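You operate a simulated robot arm through the tools that you are given. There is no shell and no other tool. Be economical: measure what you need, move in short steps, check, and stop when the job is done.

Carry out the task below with a simulated two-armed robot. There is one attempt and no reset: what you move stays moved.

JOB
Put the black small weight from the top of the orange-banded stack on the middle shelf of the grey rack. Then take the grey core and put it on top of the grey reel. Then lift the orange box lid open. Keep to this order. Set down upright: grey core.

Only the result counts: the job must be done as asked and must still hold three seconds after the hand-in. Knocking over, shifting, dropping, spilling or breaking anything else fails it. A push-on lid holds only when it is set on centred and level and pressed home; a screw cap is set on level and turned clockwise until tight.

ROBOT AND FRAMES
Two 6-joint arms with two-finger parallel grippers on one trunk, on a base that drives. Base frame: it is fixed to the floor where the robot stands at the start and does not move with it; the origin is under the middle of the robot, x ahead of it, y to its left, z up. Units: m, degrees, N and s.
The left shoulder is at the start at [-0.103, 0.177, 0.605], the right one opposite. With the tool pointing down near the work surface each hand reaches from about 0.3 to 0.72 m from the robot's upright axis, wherever it stands, measured 20 degrees to its own side. Places, roughly: grey core (6x6x10 cm) [6.7, -12.3, 1.3]; grey reel (9x9x6 cm) [7.1, -12.4, 0.9]; middle shelf of the grey rack [-2.6, -1.4, 0.9]; orange box lid [2.8, -15.5, 1.2]. Payload 1.57 kg a hand.
The tool frame of a hand sits at the grasp point between the pads (the TCP): z along the fingers, y along the line on which they close. The tips reach 0.03 m beyond it. Largest opening 0.08 m; finger width 0.017, thickness 0.012; the body of the gripper, 0.04 by 0.082 m, starts 0.08 m behind the TCP.
Orientation is told as [roll, pitch, yaw] about the base's x, y, z axes, in that order, counted from this pose: with the fingers straight down and closing along the base's y, the tool's x points along the base's -x, its y along +y and its z along -z.

CONTROLS
- The arms move only by the tool arm_command. It takes "left_plan", "right_plan" or both (then of equal length, played together; a hand with none holds still); each is a list that holds one entry, the list of rows, each a list of 6 numbers: the shift along the tool's x, y, z in m, then the turn, a rotation vector about the tool's x, y, z in rad. In form: [[[dx, dy, dz, wx, wy, wz], ...]]. A call has 1 to 12 rows; each row shifts and turns the commanded pose from where the row before left it, along the tool's axes as they then stand. "left_grip" and "right_grip" are, for a hand that has rows, the closure, from 0 (fully open) to 1 (shut), set as the call begins (left out, the last holds). Each row takes 0.2 s and may step no farther than 0.05 m and 8.6 degrees from the row before; otherwise, or with a gripper value out of range, the whole call is refused. A pose out of reach is approached as far as the arm can. The call stops where the force on the tool passes 40 N (or 10 N more than at its start, if that is more) or the arm is blocked; 0.2 s more then pass. The fingers move at their own pace (about 0.072 m/s each) and stop on an object; they squeeze with about 34 N. The grip force told is the motor's: it shows also when the fingers shut on nothing. Time passes only in rows, and 0.2 s behind the last, so rows that do not move let the fingers close. It gives the time, the measured TCP pose, the force on the tool (base axes), the opening and the grip force at its end, in the units of the frame above (readings bear some noise), with the torque about the TCP (base axes, N m) and any sound that the robot's microphone picked up.
- Cameras (640 x 400 px; columns grow to the right, rows downward): "scene" is now at [0.0682, -0.0096, 1.3097]; the picture's right is [-0.13, -0.99, 0.00], its down [-0.83, 0.11, -0.54] and it looks along [0.54, -0.07, -0.84] (base axes); focal length 274 px, centre (320, 200). "left" rides on the left gripper at [0.072, 0.007, -0.122] in its tool frame; the picture's right is [-0.09, 1.00, 0.00], its down [-0.84, -0.08, -0.54] and it looks along [-0.54, -0.05, 0.84] (tool axes); focal length 238 px, centre (320, 200). "right" rides on the right gripper at [0.072, -0.007, -0.122] in its tool frame; the picture's right is [0.09, 1.00, 0.00], its down [-0.84, 0.08, -0.54] and it looks along [-0.54, 0.05, 0.84] (tool axes); focal length 238 px, centre (320, 200). There is no depth. A picture from a camera that has moved, and an enlarged one, comes with that camera's place and axes in the base frame and with its lens.
- snapshot(camera): a new picture of that camera. No time passes.
- raise_lower(by): slides the trunk up (or, below 0, down) by that many m; the arms and the scene camera ride with it, the base frame stays. It gives what a move gives, with no picture.
- steer(legs): drives the robot by 1 to 6 legs, each [ahead, left, turn to the left] in m, m and degrees, along the robot's own axes; the way and the turn of a leg run together, so that a leg with both is an arc; at most 1.5 m and 180 degrees a leg. The arms and the cameras ride along, it lands a little off, and it stops where it bumps. It gives what a move gives.
- aim_head(pan, tilt): turns the head with the scene camera to pan (to the left, within 143 degrees either way) and tilt (down, from -29 to 69), counted from straight ahead of the robot. It gives what a move gives.
- zoom(camera, box): a new picture of the part [left, top, right, bottom] of that camera's present view, enlarged. No time passes.
- finish_job(): hands the job in; it is judged then, once.

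Go step by step. Nothing tells you exact positions but the pictures and the camera data: compare them with the known pose of the tool, close in by small moves and look again before you grip or let go. The budget is 165 turns and 118 pictures, counting those below and the enlarged ones. Unless the task says otherwise, let go and move clear before handing in.

The tools are called after "Emit:" as name(argument=value, ...) on one line, values as JSON. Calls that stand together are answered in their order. arm_command: Moves the arms, as the interface text tells. Its arguments: {"type":"object","properties":{"left_plan":{"type":"array","items":{"type":"array","items":{"type":"array","items":{"type":"number"}}}},"left_grip":{"type":"number"},"right_plan":{"type":"array","items":{"type":"array","items":{"type":"array","items":{"type":"number"}}}},"right_grip":{"type":"number"}},"required":[]} The other tools are called the same way: raise_lower (by) slides the trunk up or down; steer (legs) drives the base; aim_head (pan, tilt) turns the head that bears the scene camera; snapshot (camera) takes a picture; zoom (camera, box) takes an enlarged picture of a part of a camera's view; finish_job () hands the job in.

At the start:

```text
time_s: 0.0
left_ee_pos: [0.5482, 0.1218, 0.6467]
left_ee_rot: [-0.1, 0.0, 0.0]
left_force: [0.7, 0.2, -0.5]
left_ft_torque: [0.0, 0.02, -0.01]
left_finger_gap: 0.0801
left_grip_force: 0.1
right_ee_pos: [0.3183, -0.2646, 0.6054]
right_ee_rot: [0.0, 0.0, 0.0]
right_force: [0.0, -0.3, -0.2]
right_ft_torque: [0.0, 0.01, -0.01]
right_finger_gap: 0.0799
right_grip_force: 0.1
trunk travel left (down, up): [-0.05, 0.278]
robot x, y, heading: [-0.0015, 0.0001, -0.1]
head pan, tilt: [-7.6, 57.2]
```

scene: 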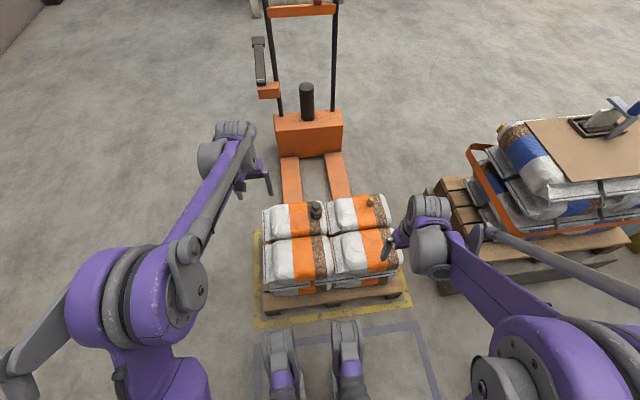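
right: 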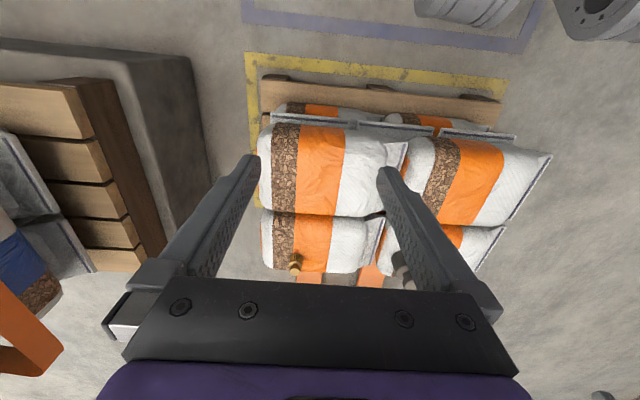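
left: 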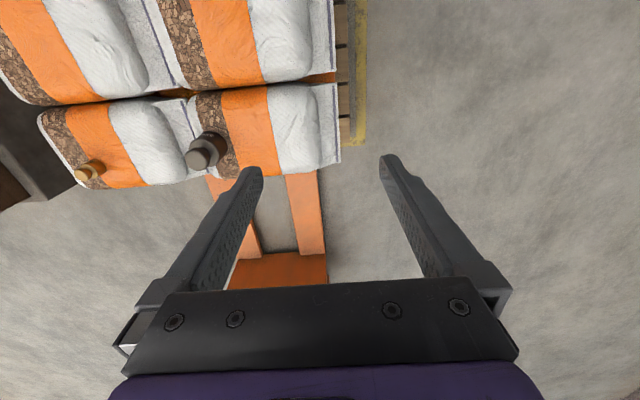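

I see the orange-banded stack just ahead, with a dark small weight and a brass one on top. I'll zoom in to locate the dark one.

Emit:
zoom(camera="scene", box=[240, 170, 420, 320])

Emit:
zoom(camera="left", box=[40, 80, 360, 280])

```text
2.67 times, centred on (330, 245) of scene
camera zoom: at [0.0682, -0.0096, 1.3097], right [-0.13, -0.99, 0.0], down [-0.83, 0.11, -0.54], along [0.54, -0.07, -0.84], focal length 730 px, centre (293, 80)
```

zoom: 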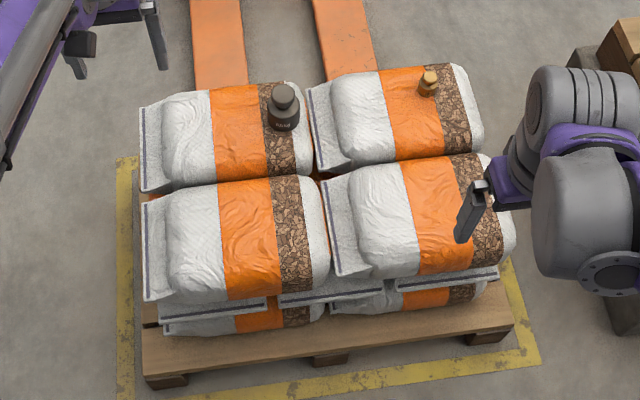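

```text
2.00 times, centred on (200, 180) of left
camera zoom: at [0.4763, 0.1272, 0.7682], right [0.09, 1.0, 0.0], down [0.84, -0.08, 0.54], along [0.54, -0.05, -0.84], focal length 477 px, centre (560, 240)
```

zoom: 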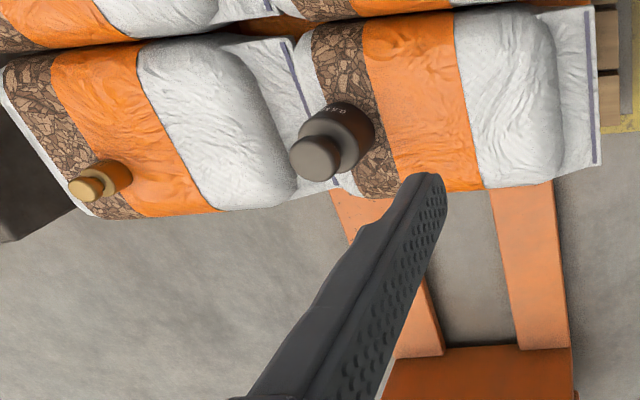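

The black weight sits near [0.598, -0.064, 0.41]. Before choosing the grasp I look at the rack behind me.

Emit:
aim_head(pan=-143, tilt=8)

Emit:
snapshot(camera="scene")

```text
time_s: 2.2
left_ee_pos: [0.5476, 0.1224, 0.6473]
left_ee_rot: [-0.1, 0.0, 0.0]
left_force: [-0.3, 0.2, 0.5]
left_ft_torque: [0.0, -0.01, -0.02]
left_finger_gap: 0.0798
left_grip_force: 0.0
right_ee_pos: [0.3179, -0.2646, 0.6053]
right_ee_rot: [0.1, 0.1, -0.1]
right_force: [0.0, 0.7, 0.1]
right_ft_torque: [-0.01, 0.0, 0.01]
right_finger_gap: 0.0799
right_grip_force: 0.1
trunk travel left (down, up): [-0.05, 0.278]
robot x, y, heading: [0.0024, -0.0011, -0.0]
head pan, tilt: [-143.0, 8.0]
```

```text
112 pictures are left
camera scene: at [-0.0749, -0.0562, 1.384], right [-0.6, 0.8, 0.0], down [0.11, 0.08, -0.99], along [-0.79, -0.6, -0.14], focal length 274 px, centre (320, 200)
```

scene: 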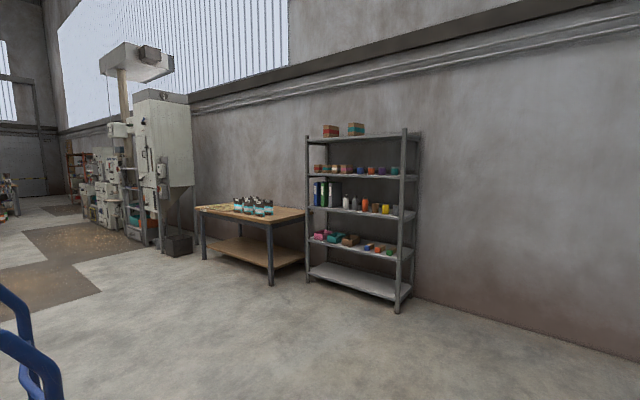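

Emit:
zoom(camera="scene", box=[290, 110, 440, 320])

```text
1.90 times, centred on (365, 215) of scene
camera zoom: at [-0.0749, -0.0562, 1.384], right [-0.6, 0.8, 0.0], down [0.11, 0.08, -0.99], along [-0.79, -0.6, -0.14], focal length 521 px, centre (234, 171)
```

zoom: 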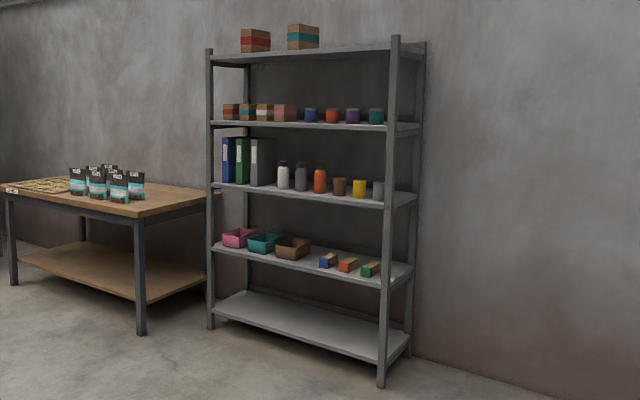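

The middle shelf is the third of five, with bottles and cups standing on it, so a forward-tilted grip will suit it. I turn the head back, tilt the right hand 45° forward and bring it to a pre-grasp point.

Emit:
aim_head(pan=-6, tilt=57)

Emit:
arm_command(right_plan=[[[0, 0, 0, 0, -0.131, 0], [0, 0, 0, 0, -0.131, 0], [0, 0, 0, 0, -0.131, 0], [0, 0, 0, 0, -0.131, 0], [0, 0, 0, 0, -0.131, 0], [0, 0, 0, 0, -0.131, 0], [-0.012, 0.033, 0.034, 0, 0, 0], [-0.012, 0.033, 0.034, 0, 0, 0], [-0.012, 0.033, 0.034, 0, 0, 0], [-0.012, 0.033, 0.034, 0, 0, 0], [-0.012, 0.033, 0.034, 0, 0, 0]]], right_grip=0)

Emit:
snapshot(camera="scene")

Emit:
snapshot(camera="right")

```text
time_s: 4.4
left_ee_pos: [0.5476, 0.1229, 0.6462]
left_ee_rot: [0.0, 0.0, 0.0]
left_force: [0.0, -0.2, -0.6]
left_ft_torque: [0.0, -0.02, 0.02]
left_finger_gap: 0.0799
left_grip_force: 0.1
right_ee_pos: [0.3185, -0.2644, 0.6054]
right_ee_rot: [0.0, 0.0, 0.0]
right_force: [0.2, -0.5, -1.4]
right_ft_torque: [0.03, -0.02, 0.02]
right_finger_gap: 0.0803
right_grip_force: 0.1
trunk travel left (down, up): [-0.05, 0.278]
robot x, y, heading: [-0.001, 0.0015, -0.2]
head pan, tilt: [-6.0, 57.0]
```

```text
time_s: 6.8
left_ee_pos: [0.549, 0.1212, 0.6473]
left_ee_rot: [0.1, 0.0, 0.0]
left_force: [0.2, 0.0, -1.1]
left_ft_torque: [-0.02, 0.03, 0.0]
left_finger_gap: 0.0801
left_grip_force: 0.0
right_ee_pos: [0.4853, -0.1, 0.5252]
right_ee_rot: [0.0, -45.0, -0.1]
right_force: [0.2, 0.0, 0.2]
right_ft_torque: [0.02, 0.01, -0.04]
right_finger_gap: 0.0801
right_grip_force: 0.1
trunk travel left (down, up): [-0.05, 0.278]
robot x, y, heading: [0.0046, 0.003, -0.2]
head pan, tilt: [-6.0, 57.0]
```

```text
110 pictures are left
camera scene: at [0.0691, -0.0075, 1.3099], right [-0.1, -0.99, 0.0], down [-0.83, 0.09, -0.54], along [0.54, -0.06, -0.84], focal length 274 px, centre (320, 200)
```

scene: 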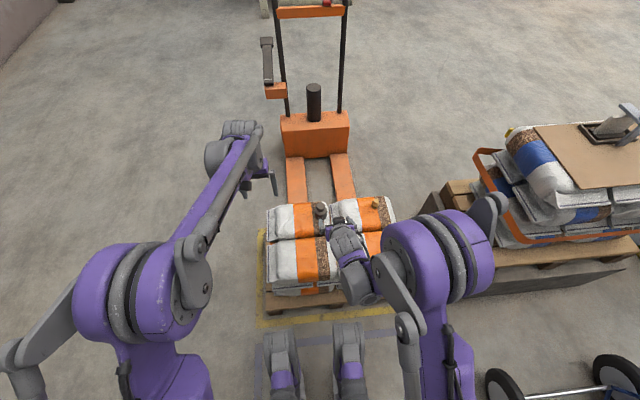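

```text
109 pictures are left
camera right: at [0.3479, -0.1065, 0.5594], right [-0.06, 1.0, -0.06], down [0.21, 0.08, 0.98], along [0.98, 0.05, -0.21], focal length 238 px, centre (320, 200)
```

right: 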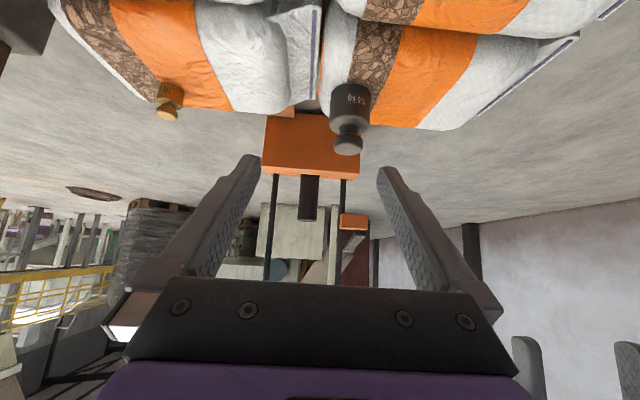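

The weight (marked 0.5 kg) stands from about z 0.378 to 0.445, axis near [0.598, -0.0655]. I align in y, approach most of the way and check.

Emit:
arm_command(right_plan=[[[0.0005, 0.0345, 0, 0, 0, 0], [0.0005, 0, 0.045, 0, 0, 0], [0.0005, 0, 0.045, 0, 0, 0], [0, 0, 0, 0, 0, 0]]])

Emit:
snapshot(camera="right")

Emit:
zoom(camera="left", box=[40, 80, 360, 280])

```text
time_s: 7.8
left_ee_pos: [0.5483, 0.1212, 0.6463]
left_ee_rot: [-0.1, 0.0, 0.0]
left_force: [0.0, 0.4, 0.6]
left_ft_torque: [-0.02, 0.0, 0.0]
left_finger_gap: 0.0797
left_grip_force: 0.1
right_ee_pos: [0.5482, -0.0663, 0.4625]
right_ee_rot: [0.0, -45.1, 0.0]
right_force: [-0.4, -0.5, 0.2]
right_ft_torque: [-0.04, 0.02, -0.01]
right_finger_gap: 0.0796
right_grip_force: 0.1
trunk travel left (down, up): [-0.05, 0.278]
robot x, y, heading: [0.0008, -0.0023, 0.3]
head pan, tilt: [-6.0, 57.0]
```

```text
108 pictures are left
camera right: at [0.4115, -0.0714, 0.4969], right [-0.07, 1.0, -0.07], down [0.21, 0.08, 0.98], along [0.98, 0.05, -0.21], focal length 238 px, centre (320, 200)
```

right: 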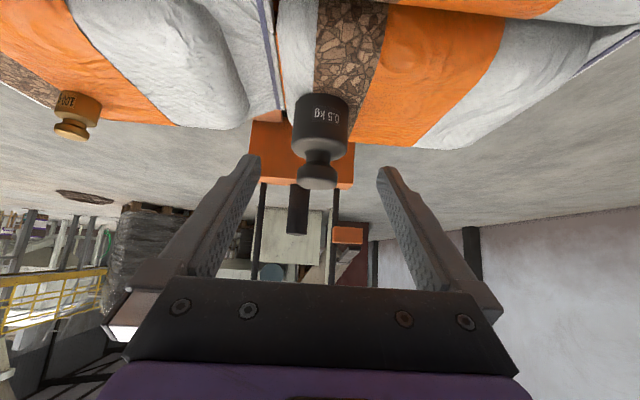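

```text
2.00 times, centred on (200, 180) of left
camera zoom: at [0.4762, 0.1272, 0.7683], right [0.09, 1.0, 0.0], down [0.84, -0.08, 0.54], along [0.54, -0.05, -0.84], focal length 477 px, centre (560, 240)
```

zoom: 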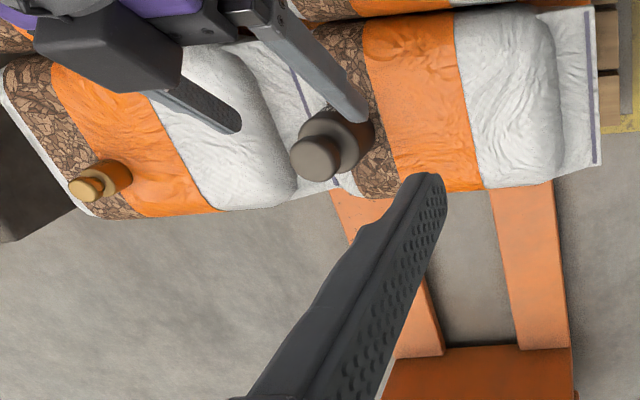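

The weight lies centred between the fingers. I move in the last 6 cm along the fingers and close.

Emit:
arm_command(right_plan=[[[0.0015, 0.0005, 0.031, 0, 0, 0], [0.0018, 0, 0.031, 0, 0, 0], [0, 0, 0, 0, 0, 0]]])

Emit:
arm_command(right_plan=[[[0, 0, 0, 0, 0, 0], [0, 0, 0, 0, 0, 0], [0, 0, 0, 0, 0, 0], [0, 0, 0, 0, 0, 0]]], right_grip=1)

Emit:
snapshot(camera="right")

```text
time_s: 8.6
left_ee_pos: [0.5472, 0.1217, 0.6467]
left_ee_rot: [0.0, 0.0, 0.1]
left_force: [0.4, 0.5, 0.1]
left_ft_torque: [0.03, 0.03, 0.02]
left_finger_gap: 0.0801
left_grip_force: 0.1
right_ee_pos: [0.588, -0.065, 0.4154]
right_ee_rot: [-0.1, -45.2, 0.0]
right_force: [0.2, -0.5, 0.7]
right_ft_torque: [-0.04, 0.0, 0.05]
right_finger_gap: 0.08
right_grip_force: 0.0
trunk travel left (down, up): [-0.05, 0.278]
robot x, y, heading: [0.0018, 0.0019, -0.2]
head pan, tilt: [-6.0, 57.0]
```

```text
time_s: 9.6
left_ee_pos: [0.5471, 0.1217, 0.6475]
left_ee_rot: [0.0, -0.1, 0.1]
left_force: [0.5, 0.3, -0.9]
left_ft_torque: [0.03, 0.02, 0.01]
left_finger_gap: 0.08
left_grip_force: 0.1
right_ee_pos: [0.5875, -0.0646, 0.4163]
right_ee_rot: [0.0, -45.1, 0.0]
right_force: [-0.7, -1.1, 0.5]
right_ft_torque: [-0.13, -0.02, -0.08]
right_finger_gap: 0.0471
right_grip_force: 33.5
trunk travel left (down, up): [-0.05, 0.278]
robot x, y, heading: [0.0001, 0.0004, -0.0]
head pan, tilt: [-6.0, 57.0]
```

```text
106 pictures are left
camera right: at [0.4507, -0.0705, 0.4503], right [-0.07, 1.0, -0.07], down [0.21, 0.08, 0.98], along [0.98, 0.05, -0.21], focal length 238 px, centre (320, 200)
```

right: 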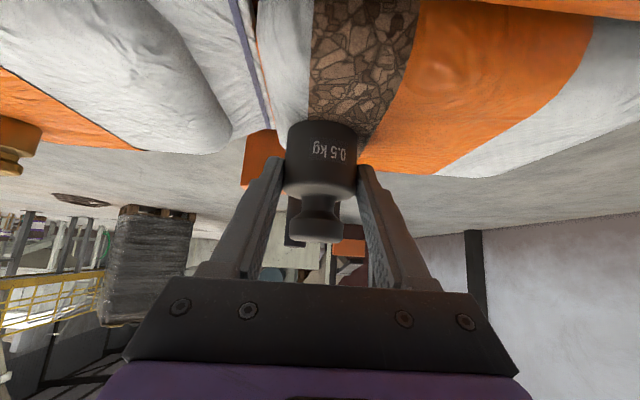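

Gripped at 47 mm, as expected for the body. I lift it straight up, draw the hand in, and pull the left hand in for driving.

Emit:
arm_command(right_plan=[[[-0.02, 0, -0.02, 0, 0, 0], [-0.0283, 0, -0.0283, 0, 0, 0], [-0.0283, 0, -0.0283, 0, 0, 0], [-0.0283, 0, -0.0283, 0, 0, 0], [-0.0283, 0, -0.0283, 0, 0, 0], [-0.0283, 0, -0.0283, 0, 0, 0], [0.0247, -0.025, -0.0247, 0, 0, 0], [0.0247, -0.025, -0.0247, 0, 0, 0], [0.0247, -0.025, -0.0247, 0, 0, 0], [0.0247, -0.025, -0.0247, 0, 0, 0], [0.0247, -0.025, -0.0247, 0, 0, 0]]], left_plan=[[[0, 0, 0, 0, 0, 0], [0, 0, 0, 0, 0, 0], [0, 0.0, 0, 0, 0, 0], [0.03, 0.01, 0, 0, 0, 0], [0.03, 0.01, 0, 0, 0, 0], [0.03, 0.01, 0, 0, 0, 0], [0.03, 0.01, 0, 0, 0, 0], [0.03, 0.01, 0, 0, 0, 0], [0.03, 0.01, 0, 0, 0, 0], [0.03, 0.01, 0, 0, 0, 0], [0, 0, 0, 0, 0, 0]]])

Emit:
aim_head(pan=143, tilt=20)

Emit:
snapshot(camera="scene")

Emit:
aim_head(pan=-100, tilt=25)

Emit:
snapshot(camera="scene")

Emit:
aim_head(pan=-143, tilt=30)

Emit:
snapshot(camera="scene")

```text
time_s: 12.0
left_ee_pos: [0.3363, 0.1924, 0.6472]
left_ee_rot: [0.0, 0.0, -0.1]
left_force: [-0.5, -0.3, 0.5]
left_ft_torque: [0.01, 0.03, -0.01]
left_finger_gap: 0.0801
left_grip_force: 0.0
right_ee_pos: [0.4097, -0.1884, 0.6465]
right_ee_rot: [0.1, -45.2, 0.2]
right_force: [-0.3, 0.5, -5.5]
right_ft_torque: [-0.05, 0.04, 0.02]
right_finger_gap: 0.0467
right_grip_force: 34.1
trunk travel left (down, up): [-0.05, 0.278]
robot x, y, heading: [0.0005, -0.0017, 0.0]
head pan, tilt: [-6.0, 57.0]
```

```text
time_s: 14.3
left_ee_pos: [0.3374, 0.1913, 0.6469]
left_ee_rot: [0.0, 0.0, 0.0]
left_force: [-0.1, 0.0, -0.4]
left_ft_torque: [-0.01, 0.01, 0.02]
left_finger_gap: 0.0801
left_grip_force: 0.0
right_ee_pos: [0.4107, -0.1889, 0.6473]
right_ee_rot: [0.0, -45.0, 0.0]
right_force: [-0.7, 1.0, -5.1]
right_ft_torque: [-0.02, 0.1, 0.03]
right_finger_gap: 0.0468
right_grip_force: 33.8
trunk travel left (down, up): [-0.05, 0.278]
robot x, y, heading: [-0.0002, -0.001, -0.1]
head pan, tilt: [143.0, 20.0]
```

```text
105 pictures are left
camera scene: at [-0.075, 0.0555, 1.3645], right [0.6, 0.8, 0.0], down [0.27, -0.21, -0.94], along [-0.75, 0.57, -0.34], focal length 274 px, centre (320, 200)
```

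scene: 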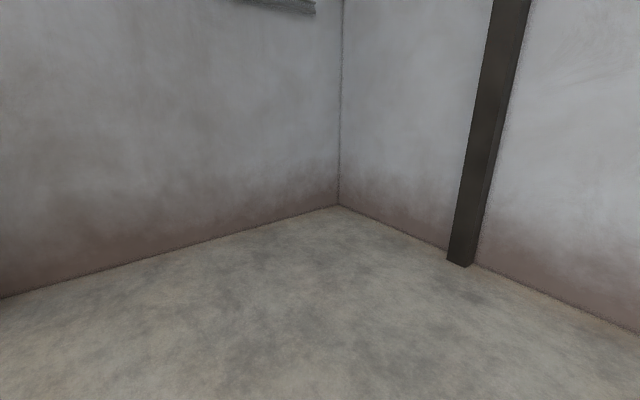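

```text
time_s: 17.7
left_ee_pos: [0.3374, 0.1925, 0.6477]
left_ee_rot: [0.0, 0.0, -0.1]
left_force: [-0.1, 0.3, 0.1]
left_ft_torque: [-0.02, -0.05, 0.0]
left_finger_gap: 0.0802
left_grip_force: 0.1
right_ee_pos: [0.4104, -0.1877, 0.6448]
right_ee_rot: [0.0, -45.0, 0.0]
right_force: [-0.3, -0.3, -4.4]
right_ft_torque: [0.02, 0.08, -0.01]
right_finger_gap: 0.0468
right_grip_force: 33.6
trunk travel left (down, up): [-0.05, 0.278]
robot x, y, heading: [0.0008, -0.0019, -0.2]
head pan, tilt: [-100.0, 25.0]
```

```text
104 pictures are left
camera scene: at [-0.0167, -0.0913, 1.3564], right [-0.98, 0.17, 0.0], down [0.07, 0.42, -0.91], along [-0.16, -0.89, -0.42], focal length 274 px, centre (320, 200)
```

scene: 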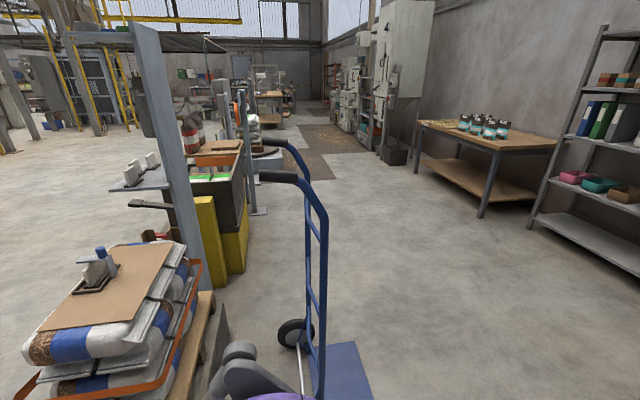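

```text
time_s: 18.8
left_ee_pos: [0.3369, 0.1919, 0.6475]
left_ee_rot: [0.0, 0.0, 0.1]
left_force: [0.1, 0.4, -0.1]
left_ft_torque: [0.03, 0.01, 0.0]
left_finger_gap: 0.08
left_grip_force: 0.3
right_ee_pos: [0.4102, -0.1881, 0.6451]
right_ee_rot: [0.0, -45.0, -0.1]
right_force: [0.0, -0.4, -5.0]
right_ft_torque: [0.01, 0.08, -0.01]
right_finger_gap: 0.047
right_grip_force: 34.4
trunk travel left (down, up): [-0.05, 0.278]
robot x, y, heading: [0.0009, -0.0001, -0.1]
head pan, tilt: [-143.0, 30.0]
```

```text
103 pictures are left
camera scene: at [-0.0729, -0.055, 1.3484], right [-0.6, 0.8, 0.0], down [0.4, 0.3, -0.87], along [-0.69, -0.52, -0.5], focal length 274 px, centre (320, 200)
```

scene: 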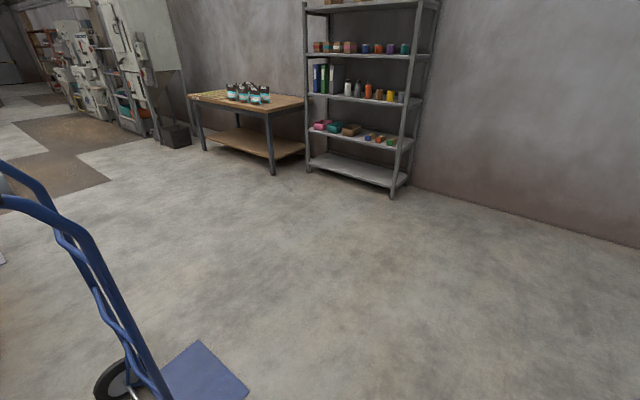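

The rack's front faces +x at x≈-2.39, spanning y -0.93 to -1.98, with the shelf at about z 0.88; the hand truck stands at x>-0.4, y<-0.7. I back up, turn around and drive to in front of the rack, standing well off.

Emit:
steer(legs=[[-0.5, 0, 0], [0, 0, 90], [0, 0, 90], [0.8, 0, 0], [0, 1.4, 0]])

Emit:
aim_head(pan=0, tilt=22)

Emit:
snapshot(camera="scene")

```text
time_s: 45.2
left_ee_pos: [-1.6036, -1.592, 0.6478]
left_ee_rot: [0.0, 0.0, -179.5]
left_force: [-0.5, -1.1, -0.4]
left_ft_torque: [0.01, 0.01, 0.02]
left_finger_gap: 0.0801
left_grip_force: 0.0
right_ee_pos: [-1.6813, -1.2127, 0.6462]
right_ee_rot: [0.0, -45.0, -179.6]
right_force: [-0.3, 0.4, -5.1]
right_ft_torque: [0.03, -0.11, -0.05]
right_finger_gap: 0.0471
right_grip_force: 34.0
trunk travel left (down, up): [-0.05, 0.278]
robot x, y, heading: [-1.2654, -1.3979, -179.7]
head pan, tilt: [-143.0, 30.0]
```

```text
time_s: 47.5
left_ee_pos: [-1.6034, -1.5933, 0.6467]
left_ee_rot: [-0.1, 0.1, -179.5]
left_force: [0.1, 1.0, 0.3]
left_ft_torque: [-0.01, 0.01, -0.02]
left_finger_gap: 0.0802
left_grip_force: 0.1
right_ee_pos: [-1.6804, -1.2119, 0.6462]
right_ee_rot: [0.0, -45.0, -179.4]
right_force: [-0.2, -0.1, -4.8]
right_ft_torque: [-0.02, -0.07, 0.0]
right_finger_gap: 0.0467
right_grip_force: 33.9
trunk travel left (down, up): [-0.05, 0.278]
robot x, y, heading: [-1.2658, -1.395, -179.4]
head pan, tilt: [0.0, 22.0]
```

```text
102 pictures are left
camera scene: at [-1.3594, -1.3978, 1.3612], right [-0.01, 1.0, 0.0], down [0.37, 0.0, -0.93], along [-0.93, -0.01, -0.37], focal length 274 px, centre (320, 200)
```

scene: 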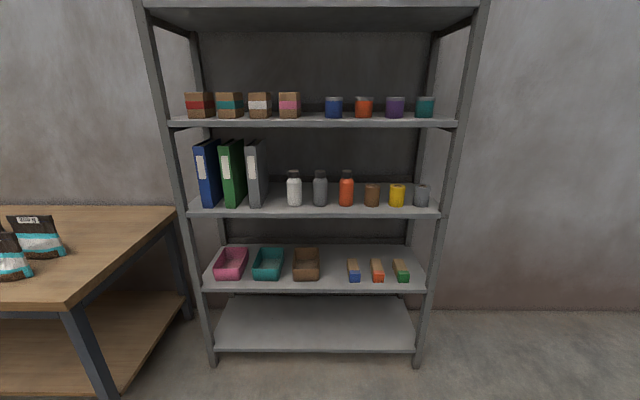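

I see the middle shelf with a row of items near its front edge. I zoom to find a free space.

Emit:
zoom(camera="scene", box=[170, 120, 460, 230])

Emit:
snapshot(camera="left")

```text
2.21 times, centred on (315, 175) of scene
camera zoom: at [-1.3594, -1.3978, 1.3612], right [-0.01, 1.0, 0.0], down [0.37, 0.0, -0.93], along [-0.93, -0.01, -0.37], focal length 604 px, centre (331, 255)
```

zoom: 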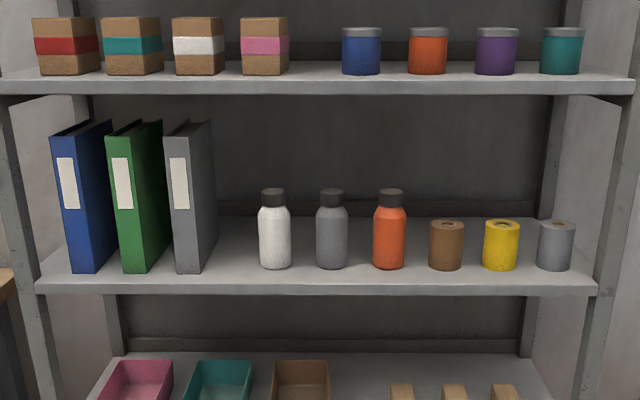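

```text
100 pictures are left
camera left: at [-1.5318, -1.5992, 0.7687], right [-0.08, -1.0, 0.0], down [-0.84, 0.07, 0.54], along [-0.54, 0.04, -0.84], focal length 238 px, centre (320, 200)
```

left: 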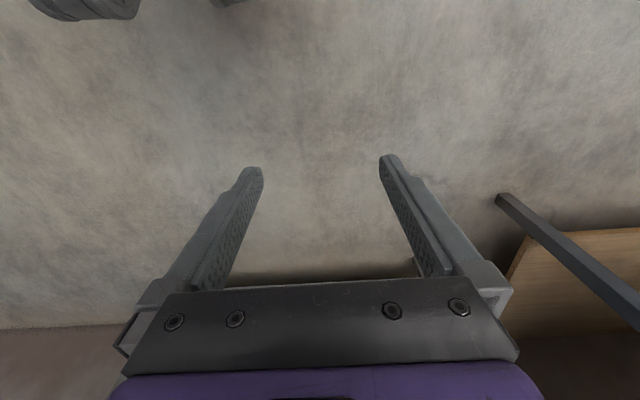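

There's a free gap about 11 cm wide between the grey folder and the white bottle, centred near y≈-1.596, with the shelf top at z≈0.897. I raise the trunk and drive closer.

Emit:
raise_lower(by=0.277)

Emit:
steer(legs=[[0, 0.22, 0], [0.45, 0, 0]])

Emit:
aim_head(pan=0, tilt=48)

Emit:
snapshot(camera="scene")

Emit:
snapshot(camera="right")

```text
time_s: 50.3
left_ee_pos: [-1.6038, -1.5932, 0.9243]
left_ee_rot: [0.0, 0.0, -179.6]
left_force: [0.4, -0.7, 0.3]
left_ft_torque: [0.02, 0.06, 0.0]
left_finger_gap: 0.0802
left_grip_force: 0.1
right_ee_pos: [-1.6797, -1.2131, 0.9234]
right_ee_rot: [-0.1, -45.0, -179.5]
right_force: [-0.8, -0.4, -5.4]
right_ft_torque: [-0.01, 0.0, 0.01]
right_finger_gap: 0.0467
right_grip_force: 34.4
trunk travel left (down, up): [-0.327, 0.001]
robot x, y, heading: [-1.2696, -1.3968, -179.5]
head pan, tilt: [0.0, 22.0]
```

```text
time_s: 55.2
left_ee_pos: [-2.052, -1.8199, 0.9245]
left_ee_rot: [-0.1, 0.0, -179.4]
left_force: [-0.2, 1.3, -0.9]
left_ft_torque: [0.0, -0.01, 0.01]
left_finger_gap: 0.0797
left_grip_force: 0.1
right_ee_pos: [-2.1309, -1.4413, 0.922]
right_ee_rot: [0.0, -45.0, -179.3]
right_force: [0.0, -1.2, -4.7]
right_ft_torque: [0.0, -0.05, 0.0]
right_finger_gap: 0.0468
right_grip_force: 33.9
trunk travel left (down, up): [-0.327, 0.001]
robot x, y, heading: [-1.7176, -1.6243, -179.3]
head pan, tilt: [0.0, 22.0]
```

```text
time_s: 56.1
left_ee_pos: [-2.0541, -1.821, 0.9238]
left_ee_rot: [0.0, 0.0, -179.3]
left_force: [0.0, 0.3, 0.5]
left_ft_torque: [0.02, -0.01, 0.0]
left_finger_gap: 0.0799
left_grip_force: 0.2
right_ee_pos: [-2.1308, -1.441, 0.9235]
right_ee_rot: [0.0, -44.9, -179.2]
right_force: [-0.9, -0.3, -4.9]
right_ft_torque: [0.0, -0.05, 0.0]
right_finger_gap: 0.047
right_grip_force: 34.4
trunk travel left (down, up): [-0.327, 0.001]
robot x, y, heading: [-1.7198, -1.6226, -179.3]
head pan, tilt: [0.0, 48.0]
```

```text
99 pictures are left
camera scene: at [-1.7539, -1.6252, 1.6104], right [-0.01, 1.0, 0.0], down [0.74, 0.01, -0.67], along [-0.67, -0.01, -0.74], focal length 274 px, centre (320, 200)
```

scene: 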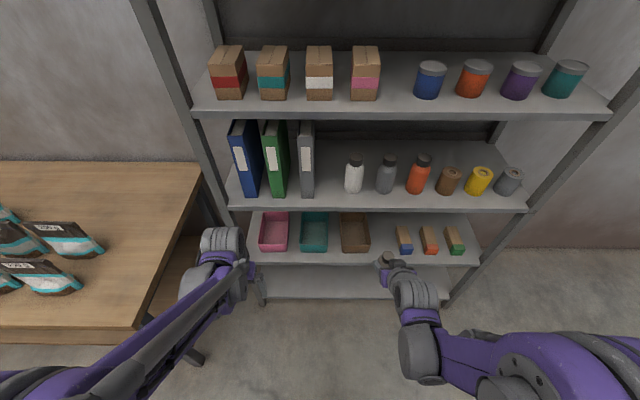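

```text
98 pictures are left
camera right: at [-1.9944, -1.4324, 0.9572], right [0.08, -0.99, -0.07], down [-0.21, -0.08, 0.98], along [-0.98, -0.06, -0.21], focal length 238 px, centre (320, 200)
```

right: 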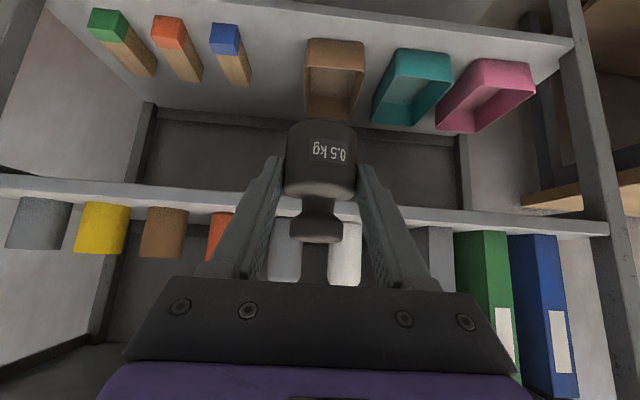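

I zoom in on the gap from the new, higher viewpoint to measure it.

Emit:
zoom(camera="scene", box=[220, 130, 420, 255])

```text
3.20 times, centred on (320, 192) of scene
camera zoom: at [-1.7539, -1.6252, 1.6104], right [-0.01, 1.0, 0.0], down [0.74, 0.01, -0.67], along [-0.67, -0.01, -0.74], focal length 875 px, centre (320, 224)
```

zoom: 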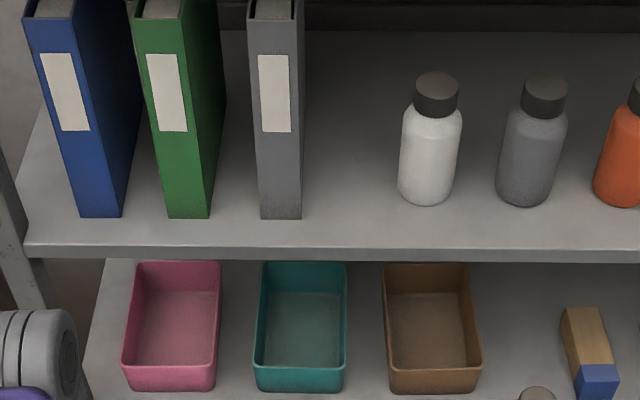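

The shelf's front edge is at x≈-2.349, z≈0.908; the items begin at x≈-2.416; the gap runs y -1.653 to -1.545. I move the weight up and across to just in front of the gap.

Emit:
arm_command(right_plan=[[[-0.0237, 0, -0.0237, 0, 0, 0], [-0.0237, 0, -0.0237, 0, 0, 0], [0, 0.039, 0, 0, 0, 0], [0, 0.039, 0, 0, 0, 0], [0, 0.039, 0, 0, 0, 0], [0, 0.038, 0, 0, 0, 0], [-0.0283, 0, 0.0283, 0, 0, 0], [-0.0283, 0, 0.0283, 0, 0, 0], [-0.0283, 0, 0.0283, 0, 0, 0], [-0.0283, 0, 0.0283, 0, 0, 0]]])

Emit:
snapshot(camera="scene")

Emit:
snapshot(camera="right")

```text
time_s: 58.3
left_ee_pos: [-2.056, -1.8208, 0.9233]
left_ee_rot: [0.0, 0.0, -179.4]
left_force: [0.2, 0.6, 0.3]
left_ft_torque: [-0.03, 0.0, 0.01]
left_finger_gap: 0.0801
left_grip_force: 0.1
right_ee_pos: [-2.2884, -1.5974, 0.9886]
right_ee_rot: [0.0, -45.0, -179.3]
right_force: [0.5, -1.1, -5.0]
right_ft_torque: [-0.02, -0.08, 0.01]
right_finger_gap: 0.0468
right_grip_force: 34.0
trunk travel left (down, up): [-0.327, 0.001]
robot x, y, heading: [-1.72, -1.6238, -179.2]
head pan, tilt: [0.0, 48.0]
```

```text
96 pictures are left
camera scene: at [-1.7559, -1.6254, 1.6103], right [-0.01, 1.0, 0.0], down [0.74, 0.01, -0.67], along [-0.67, -0.01, -0.74], focal length 274 px, centre (320, 200)
```

scene: 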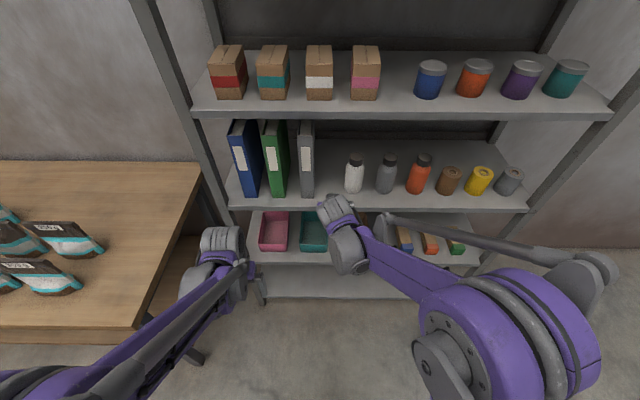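

```text
95 pictures are left
camera right: at [-2.1525, -1.5882, 1.0233], right [0.08, -0.99, -0.07], down [-0.21, -0.08, 0.97], along [-0.98, -0.06, -0.21], focal length 238 px, centre (320, 200)
```

right: 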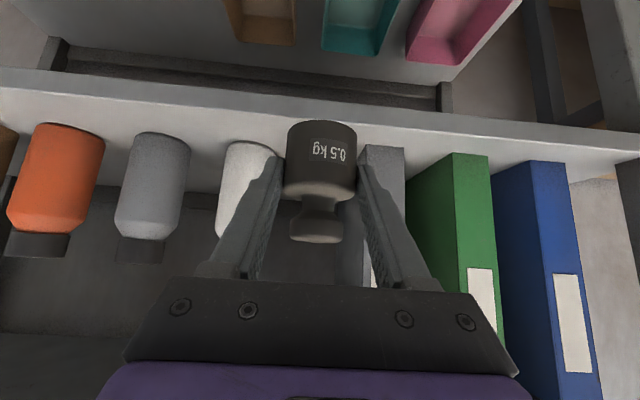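

I zoom in on the right hand's view to see the shelf edge under the weight.

Emit:
zoom(camera="right", box=[200, 60, 440, 210])

```text
2.67 times, centred on (320, 135) of right
camera zoom: at [-2.1525, -1.5882, 1.0233], right [0.08, -0.99, -0.07], down [-0.21, -0.08, 0.97], along [-0.98, -0.06, -0.21], focal length 636 px, centre (320, 373)
```

zoom: 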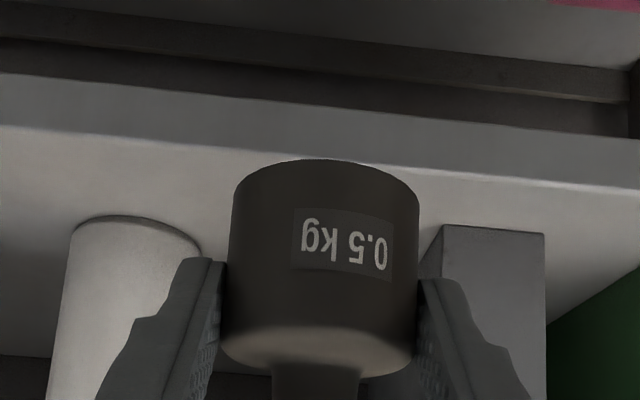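

The shelf top comes out at z≈0.906 and the weight hangs 38 mm below the TCP, well centred on the gap. I move in over the shelf, down to about 8 mm, and check.

Emit:
arm_command(right_plan=[[[-0.0247, 0, 0.0247, 0, 0, 0], [-0.0247, 0, 0.0247, 0, 0, 0], [-0.0247, 0, 0.0247, 0, 0, 0], [0.0085, 0, 0.0085, 0, 0, 0], [0.0085, 0, 0.0085, 0, 0, 0], [0.0085, 0, 0.0085, 0, 0, 0], [0, 0, 0, 0, 0, 0]]])

Emit:
snapshot(camera="right")

Emit:
zoom(camera="scene", box=[220, 130, 420, 255])

```text
time_s: 59.9
left_ee_pos: [-2.0539, -1.8212, 0.925]
left_ee_rot: [0.0, 0.0, -179.4]
left_force: [-0.4, 0.6, 0.7]
left_ft_torque: [-0.01, 0.02, 0.02]
left_finger_gap: 0.0799
left_grip_force: 0.0
right_ee_pos: [-2.3937, -1.5979, 0.9547]
right_ee_rot: [0.0, -45.0, -179.3]
right_force: [0.4, -0.5, -5.4]
right_ft_torque: [0.01, -0.07, 0.0]
right_finger_gap: 0.0468
right_grip_force: 33.7
trunk travel left (down, up): [-0.327, 0.001]
robot x, y, heading: [-1.7211, -1.6236, -179.3]
head pan, tilt: [0.0, 48.0]
```

```text
93 pictures are left
camera right: at [-2.2571, -1.5897, 0.9895], right [0.08, -0.99, -0.07], down [-0.21, -0.08, 0.98], along [-0.98, -0.06, -0.21], focal length 238 px, centre (320, 200)
```

right: 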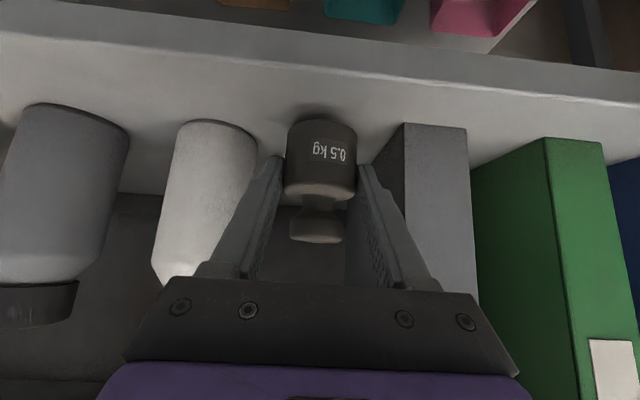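

```text
3.20 times, centred on (320, 192) of scene
camera zoom: at [-1.754, -1.6253, 1.6103], right [-0.01, 1.0, 0.0], down [0.74, 0.01, -0.67], along [-0.67, -0.01, -0.74], focal length 875 px, centre (320, 224)
```

zoom: 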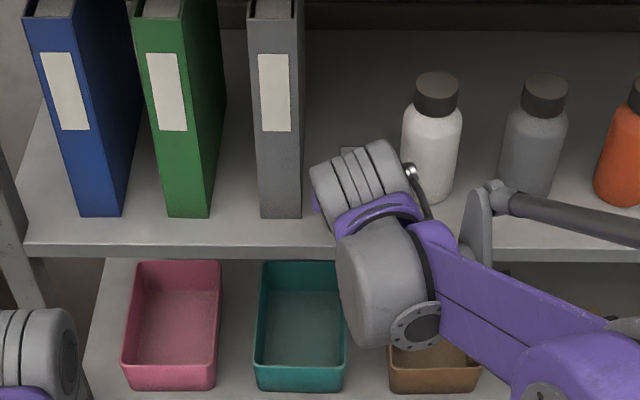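

The weight hovers over clear shelf in the gap, about a centimetre up. I lower it in small rows.

Emit:
arm_command(right_plan=[[[0.0018, 0, 0.0018, 0, 0, 0], [0.0018, 0, 0.0018, 0, 0, 0], [0.0014, 0, 0.0014, 0, 0, 0], [0, 0, 0, 0, 0, 0]]])

Emit:
arm_command(right_plan=[[[0.0007, 0, 0.0007, 0, 0, 0], [0.0007, 0, 0.0007, 0, 0, 0], [0, 0, 0, 0, 0, 0]]])

Emit:
zoom(camera="right", box=[200, 60, 440, 210])

```text
time_s: 60.9
left_ee_pos: [-2.0539, -1.8203, 0.925]
left_ee_rot: [0.1, 0.0, -179.2]
left_force: [0.5, 1.1, 0.4]
left_ft_torque: [0.0, -0.02, -0.01]
left_finger_gap: 0.0801
left_grip_force: 0.0
right_ee_pos: [-2.395, -1.5999, 0.9462]
right_ee_rot: [0.0, -45.0, -179.3]
right_force: [-0.3, 0.3, -5.0]
right_ft_torque: [-0.01, -0.09, 0.02]
right_finger_gap: 0.0471
right_grip_force: 34.0
trunk travel left (down, up): [-0.327, 0.001]
robot x, y, heading: [-1.7161, -1.6242, -179.2]
head pan, tilt: [0.0, 48.0]
```

```text
time_s: 61.7
left_ee_pos: [-2.0539, -1.8196, 0.9239]
left_ee_rot: [-0.1, -0.1, -179.3]
left_force: [0.8, 0.6, 0.8]
left_ft_torque: [-0.03, -0.02, 0.01]
left_finger_gap: 0.08
left_grip_force: 0.2
right_ee_pos: [-2.3954, -1.5994, 0.9446]
right_ee_rot: [0.1, -45.0, -179.2]
right_force: [0.2, -0.1, -4.8]
right_ft_torque: [0.03, -0.11, -0.01]
right_finger_gap: 0.047
right_grip_force: 34.2
trunk travel left (down, up): [-0.327, 0.001]
robot x, y, heading: [-1.7225, -1.625, -179.6]
head pan, tilt: [0.0, 48.0]
```

```text
2.67 times, centred on (320, 135) of right
camera zoom: at [-2.2573, -1.5915, 0.9796], right [0.08, -0.99, -0.07], down [-0.21, -0.08, 0.97], along [-0.98, -0.06, -0.21], focal length 636 px, centre (320, 373)
```

zoom: 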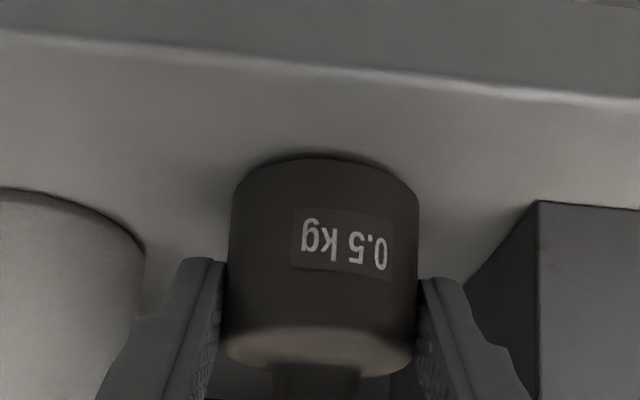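

Almost touching now, and the force has not changed. I continue a millimetre at a time.

Emit:
arm_command(right_plan=[[[0.0007, 0, 0.0007, 0, 0, 0], [0.0007, 0, 0.0007, 0, 0, 0], [0, 0, 0, 0, 0, 0]]])

Emit:
arm_command(right_plan=[[[0.0007, 0, 0.0007, 0, 0, 0], [0, 0, 0, 0, 0, 0]]])

```text
time_s: 62.5
left_ee_pos: [-2.0547, -1.8205, 0.9239]
left_ee_rot: [0.0, 0.1, -179.2]
left_force: [-0.3, 0.4, 0.2]
left_ft_torque: [-0.04, -0.04, 0.02]
left_finger_gap: 0.08
left_grip_force: 0.0
right_ee_pos: [-2.3948, -1.6001, 0.9425]
right_ee_rot: [0.0, -45.0, -179.3]
right_force: [0.2, -0.4, -5.0]
right_ft_torque: [0.01, -0.06, -0.01]
right_finger_gap: 0.0471
right_grip_force: 34.1
trunk travel left (down, up): [-0.327, 0.001]
robot x, y, heading: [-1.7173, -1.6244, -179.5]
head pan, tilt: [0.0, 48.0]
```

```text
time_s: 63.1
left_ee_pos: [-2.0528, -1.8218, 0.9238]
left_ee_rot: [-0.1, 0.0, -179.4]
left_force: [-0.6, 0.3, 0.1]
left_ft_torque: [0.0, 0.0, -0.03]
left_finger_gap: 0.08
left_grip_force: 0.1
right_ee_pos: [-2.3961, -1.5985, 0.9414]
right_ee_rot: [0.0, -45.0, -179.3]
right_force: [-0.1, -0.8, -5.3]
right_ft_torque: [-0.03, -0.06, -0.01]
right_finger_gap: 0.047
right_grip_force: 34.0
trunk travel left (down, up): [-0.327, 0.001]
robot x, y, heading: [-1.7216, -1.6225, -179.3]
head pan, tilt: [0.0, 48.0]
```

Emit:
arm_command(right_plan=[[[0.0007, 0, 0.0007, 0, 0, 0], [0.0007, 0, 0.0007, 0, 0, 0], [0, 0, 0, 0, 0, 0]]])

Emit:
arm_command(right_plan=[[[0.0007, 0, 0.0007, 0, 0, 0], [0.0007, 0, 0.0007, 0, 0, 0], [0, 0, 0, 0, 0, 0]]])

Emit:
zoom(camera="right", box=[200, 60, 440, 210])

```text
time_s: 63.9
left_ee_pos: [-2.0536, -1.82, 0.926]
left_ee_rot: [0.0, -0.1, -179.3]
left_force: [0.0, 0.2, -0.2]
left_ft_torque: [0.0, 0.0, 0.05]
left_finger_gap: 0.0799
left_grip_force: 0.0
right_ee_pos: [-2.3952, -1.5997, 0.9401]
right_ee_rot: [0.0, -45.2, -179.3]
right_force: [-1.2, 2.7, 10.3]
right_ft_torque: [-0.24, 0.15, -0.05]
right_finger_gap: 0.047
right_grip_force: 34.6
trunk travel left (down, up): [-0.327, 0.001]
robot x, y, heading: [-1.718, -1.6233, -179.4]
head pan, tilt: [0.0, 48.0]
```

```text
time_s: 64.7
left_ee_pos: [-2.0534, -1.8206, 0.9242]
left_ee_rot: [-0.1, -0.1, -179.3]
left_force: [0.4, -0.5, 0.3]
left_ft_torque: [0.0, 0.01, -0.03]
left_finger_gap: 0.0799
left_grip_force: 0.1
right_ee_pos: [-2.395, -1.5992, 0.9401]
right_ee_rot: [0.0, -45.3, -179.4]
right_force: [-8.1, 3.4, 30.1]
right_ft_torque: [0.18, 0.65, -0.02]
right_finger_gap: 0.047
right_grip_force: 34.2
trunk travel left (down, up): [-0.327, 0.001]
robot x, y, heading: [-1.7178, -1.625, -179.0]
head pan, tilt: [0.0, 48.0]
```

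```text
2.67 times, centred on (320, 135) of right
camera zoom: at [-2.2576, -1.5903, 0.974], right [0.08, -0.99, -0.07], down [-0.2, -0.08, 0.98], along [-0.98, -0.06, -0.21], focal length 636 px, centre (320, 373)
```

zoom: 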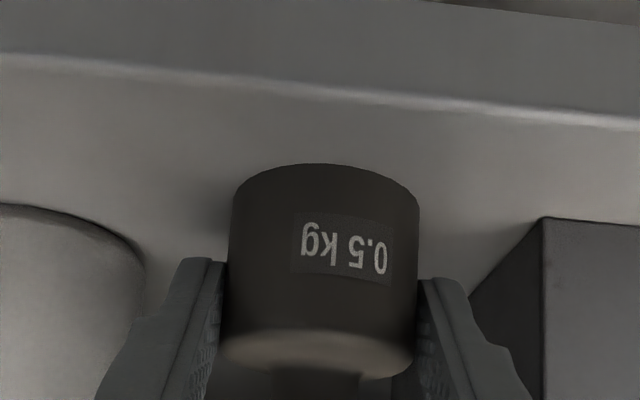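

It stands on the shelf with the force now at 30 N. I relax by about a millimetre and open partly so the fingers clear the bottle and folder.

Emit:
arm_command(right_plan=[[[-0.0009, 0, -0.0009, 0, 0, 0], [0, 0, 0, 0, 0, 0]]])

Emit:
arm_command(right_plan=[[[0, 0, 0, 0, 0, 0], [0, 0, 0, 0, 0, 0], [0, 0, 0, 0, 0, 0]]], right_grip=0.2)

Emit:
snapshot(camera="right")

```text
time_s: 65.3
left_ee_pos: [-2.0527, -1.8201, 0.9243]
left_ee_rot: [0.0, 0.0, -179.2]
left_force: [-0.4, 0.2, -0.1]
left_ft_torque: [0.01, 0.01, -0.02]
left_finger_gap: 0.0801
left_grip_force: 0.2
right_ee_pos: [-2.3936, -1.5995, 0.9399]
right_ee_rot: [0.2, -45.2, -179.3]
right_force: [-9.2, 3.8, 23.3]
right_ft_torque: [0.16, 1.04, -0.08]
right_finger_gap: 0.047
right_grip_force: 33.9
trunk travel left (down, up): [-0.327, 0.001]
robot x, y, heading: [-1.7176, -1.6236, -179.2]
head pan, tilt: [0.0, 48.0]
```

```text
time_s: 66.1
left_ee_pos: [-2.0533, -1.8211, 0.9234]
left_ee_rot: [0.0, -0.1, -179.3]
left_force: [-0.4, -0.9, -0.3]
left_ft_torque: [0.01, 0.01, 0.01]
left_finger_gap: 0.08
left_grip_force: 0.0
right_ee_pos: [-2.3953, -1.5997, 0.9382]
right_ee_rot: [0.0, -45.0, -179.3]
right_force: [-0.9, -0.3, -0.2]
right_ft_torque: [-0.03, -0.02, 0.01]
right_finger_gap: 0.0642
right_grip_force: 0.1
trunk travel left (down, up): [-0.327, 0.001]
robot x, y, heading: [-1.7168, -1.6267, -179.3]
head pan, tilt: [0.0, 48.0]
```

```text
89 pictures are left
camera right: at [-2.2577, -1.591, 0.9734], right [0.08, -0.99, -0.07], down [-0.21, -0.08, 0.98], along [-0.98, -0.06, -0.21], focal length 238 px, centre (320, 200)
```

right: 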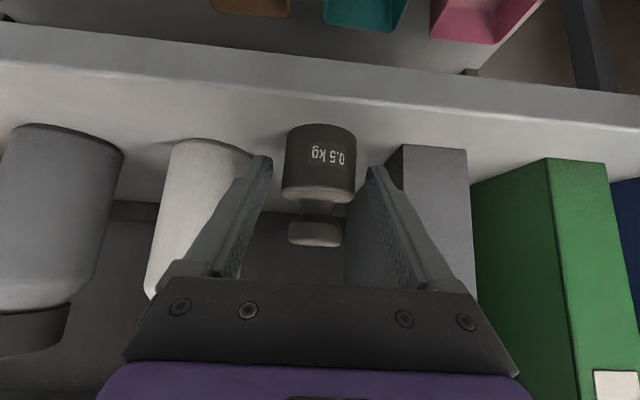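

The weight stands free. I withdraw straight back along the fingers.

Emit:
arm_command(right_plan=[[[0, 0, -0.02, 0, 0, 0], [0, 0, -0.04, 0, 0, 0], [0, 0, -0.04, 0, 0, 0], [0.028, 0, -0.028, 0, 0, 0], [0.028, 0, -0.028, 0, 0, 0], [0.028, -0.01, -0.028, 0, 0, 0], [0.028, -0.02, -0.028, 0, 0, 0], [0.028, -0.03, -0.028, 0, 0, 0]]])

Emit:
snapshot(camera="scene")

```text
time_s: 67.9
left_ee_pos: [-2.0519, -1.8198, 0.9241]
left_ee_rot: [0.0, -0.1, -179.3]
left_force: [0.6, 0.0, -0.4]
left_ft_torque: [0.01, 0.03, -0.02]
left_finger_gap: 0.0801
left_grip_force: 0.1
right_ee_pos: [-2.1279, -1.5377, 1.0113]
right_ee_rot: [0.0, -45.1, -179.3]
right_force: [0.3, -0.5, -0.4]
right_ft_torque: [-0.02, 0.0, 0.04]
right_finger_gap: 0.0641
right_grip_force: 0.1
trunk travel left (down, up): [-0.327, 0.001]
robot x, y, heading: [-1.7189, -1.6206, -179.5]
head pan, tilt: [0.0, 48.0]
```

```text
88 pictures are left
camera scene: at [-1.7516, -1.6244, 1.6103], right [-0.01, 1.0, 0.0], down [0.74, 0.01, -0.67], along [-0.67, -0.01, -0.74], focal length 274 px, centre (320, 200)
```

scene: 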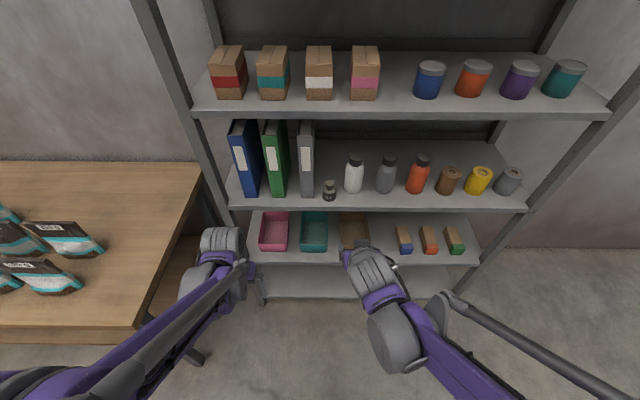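

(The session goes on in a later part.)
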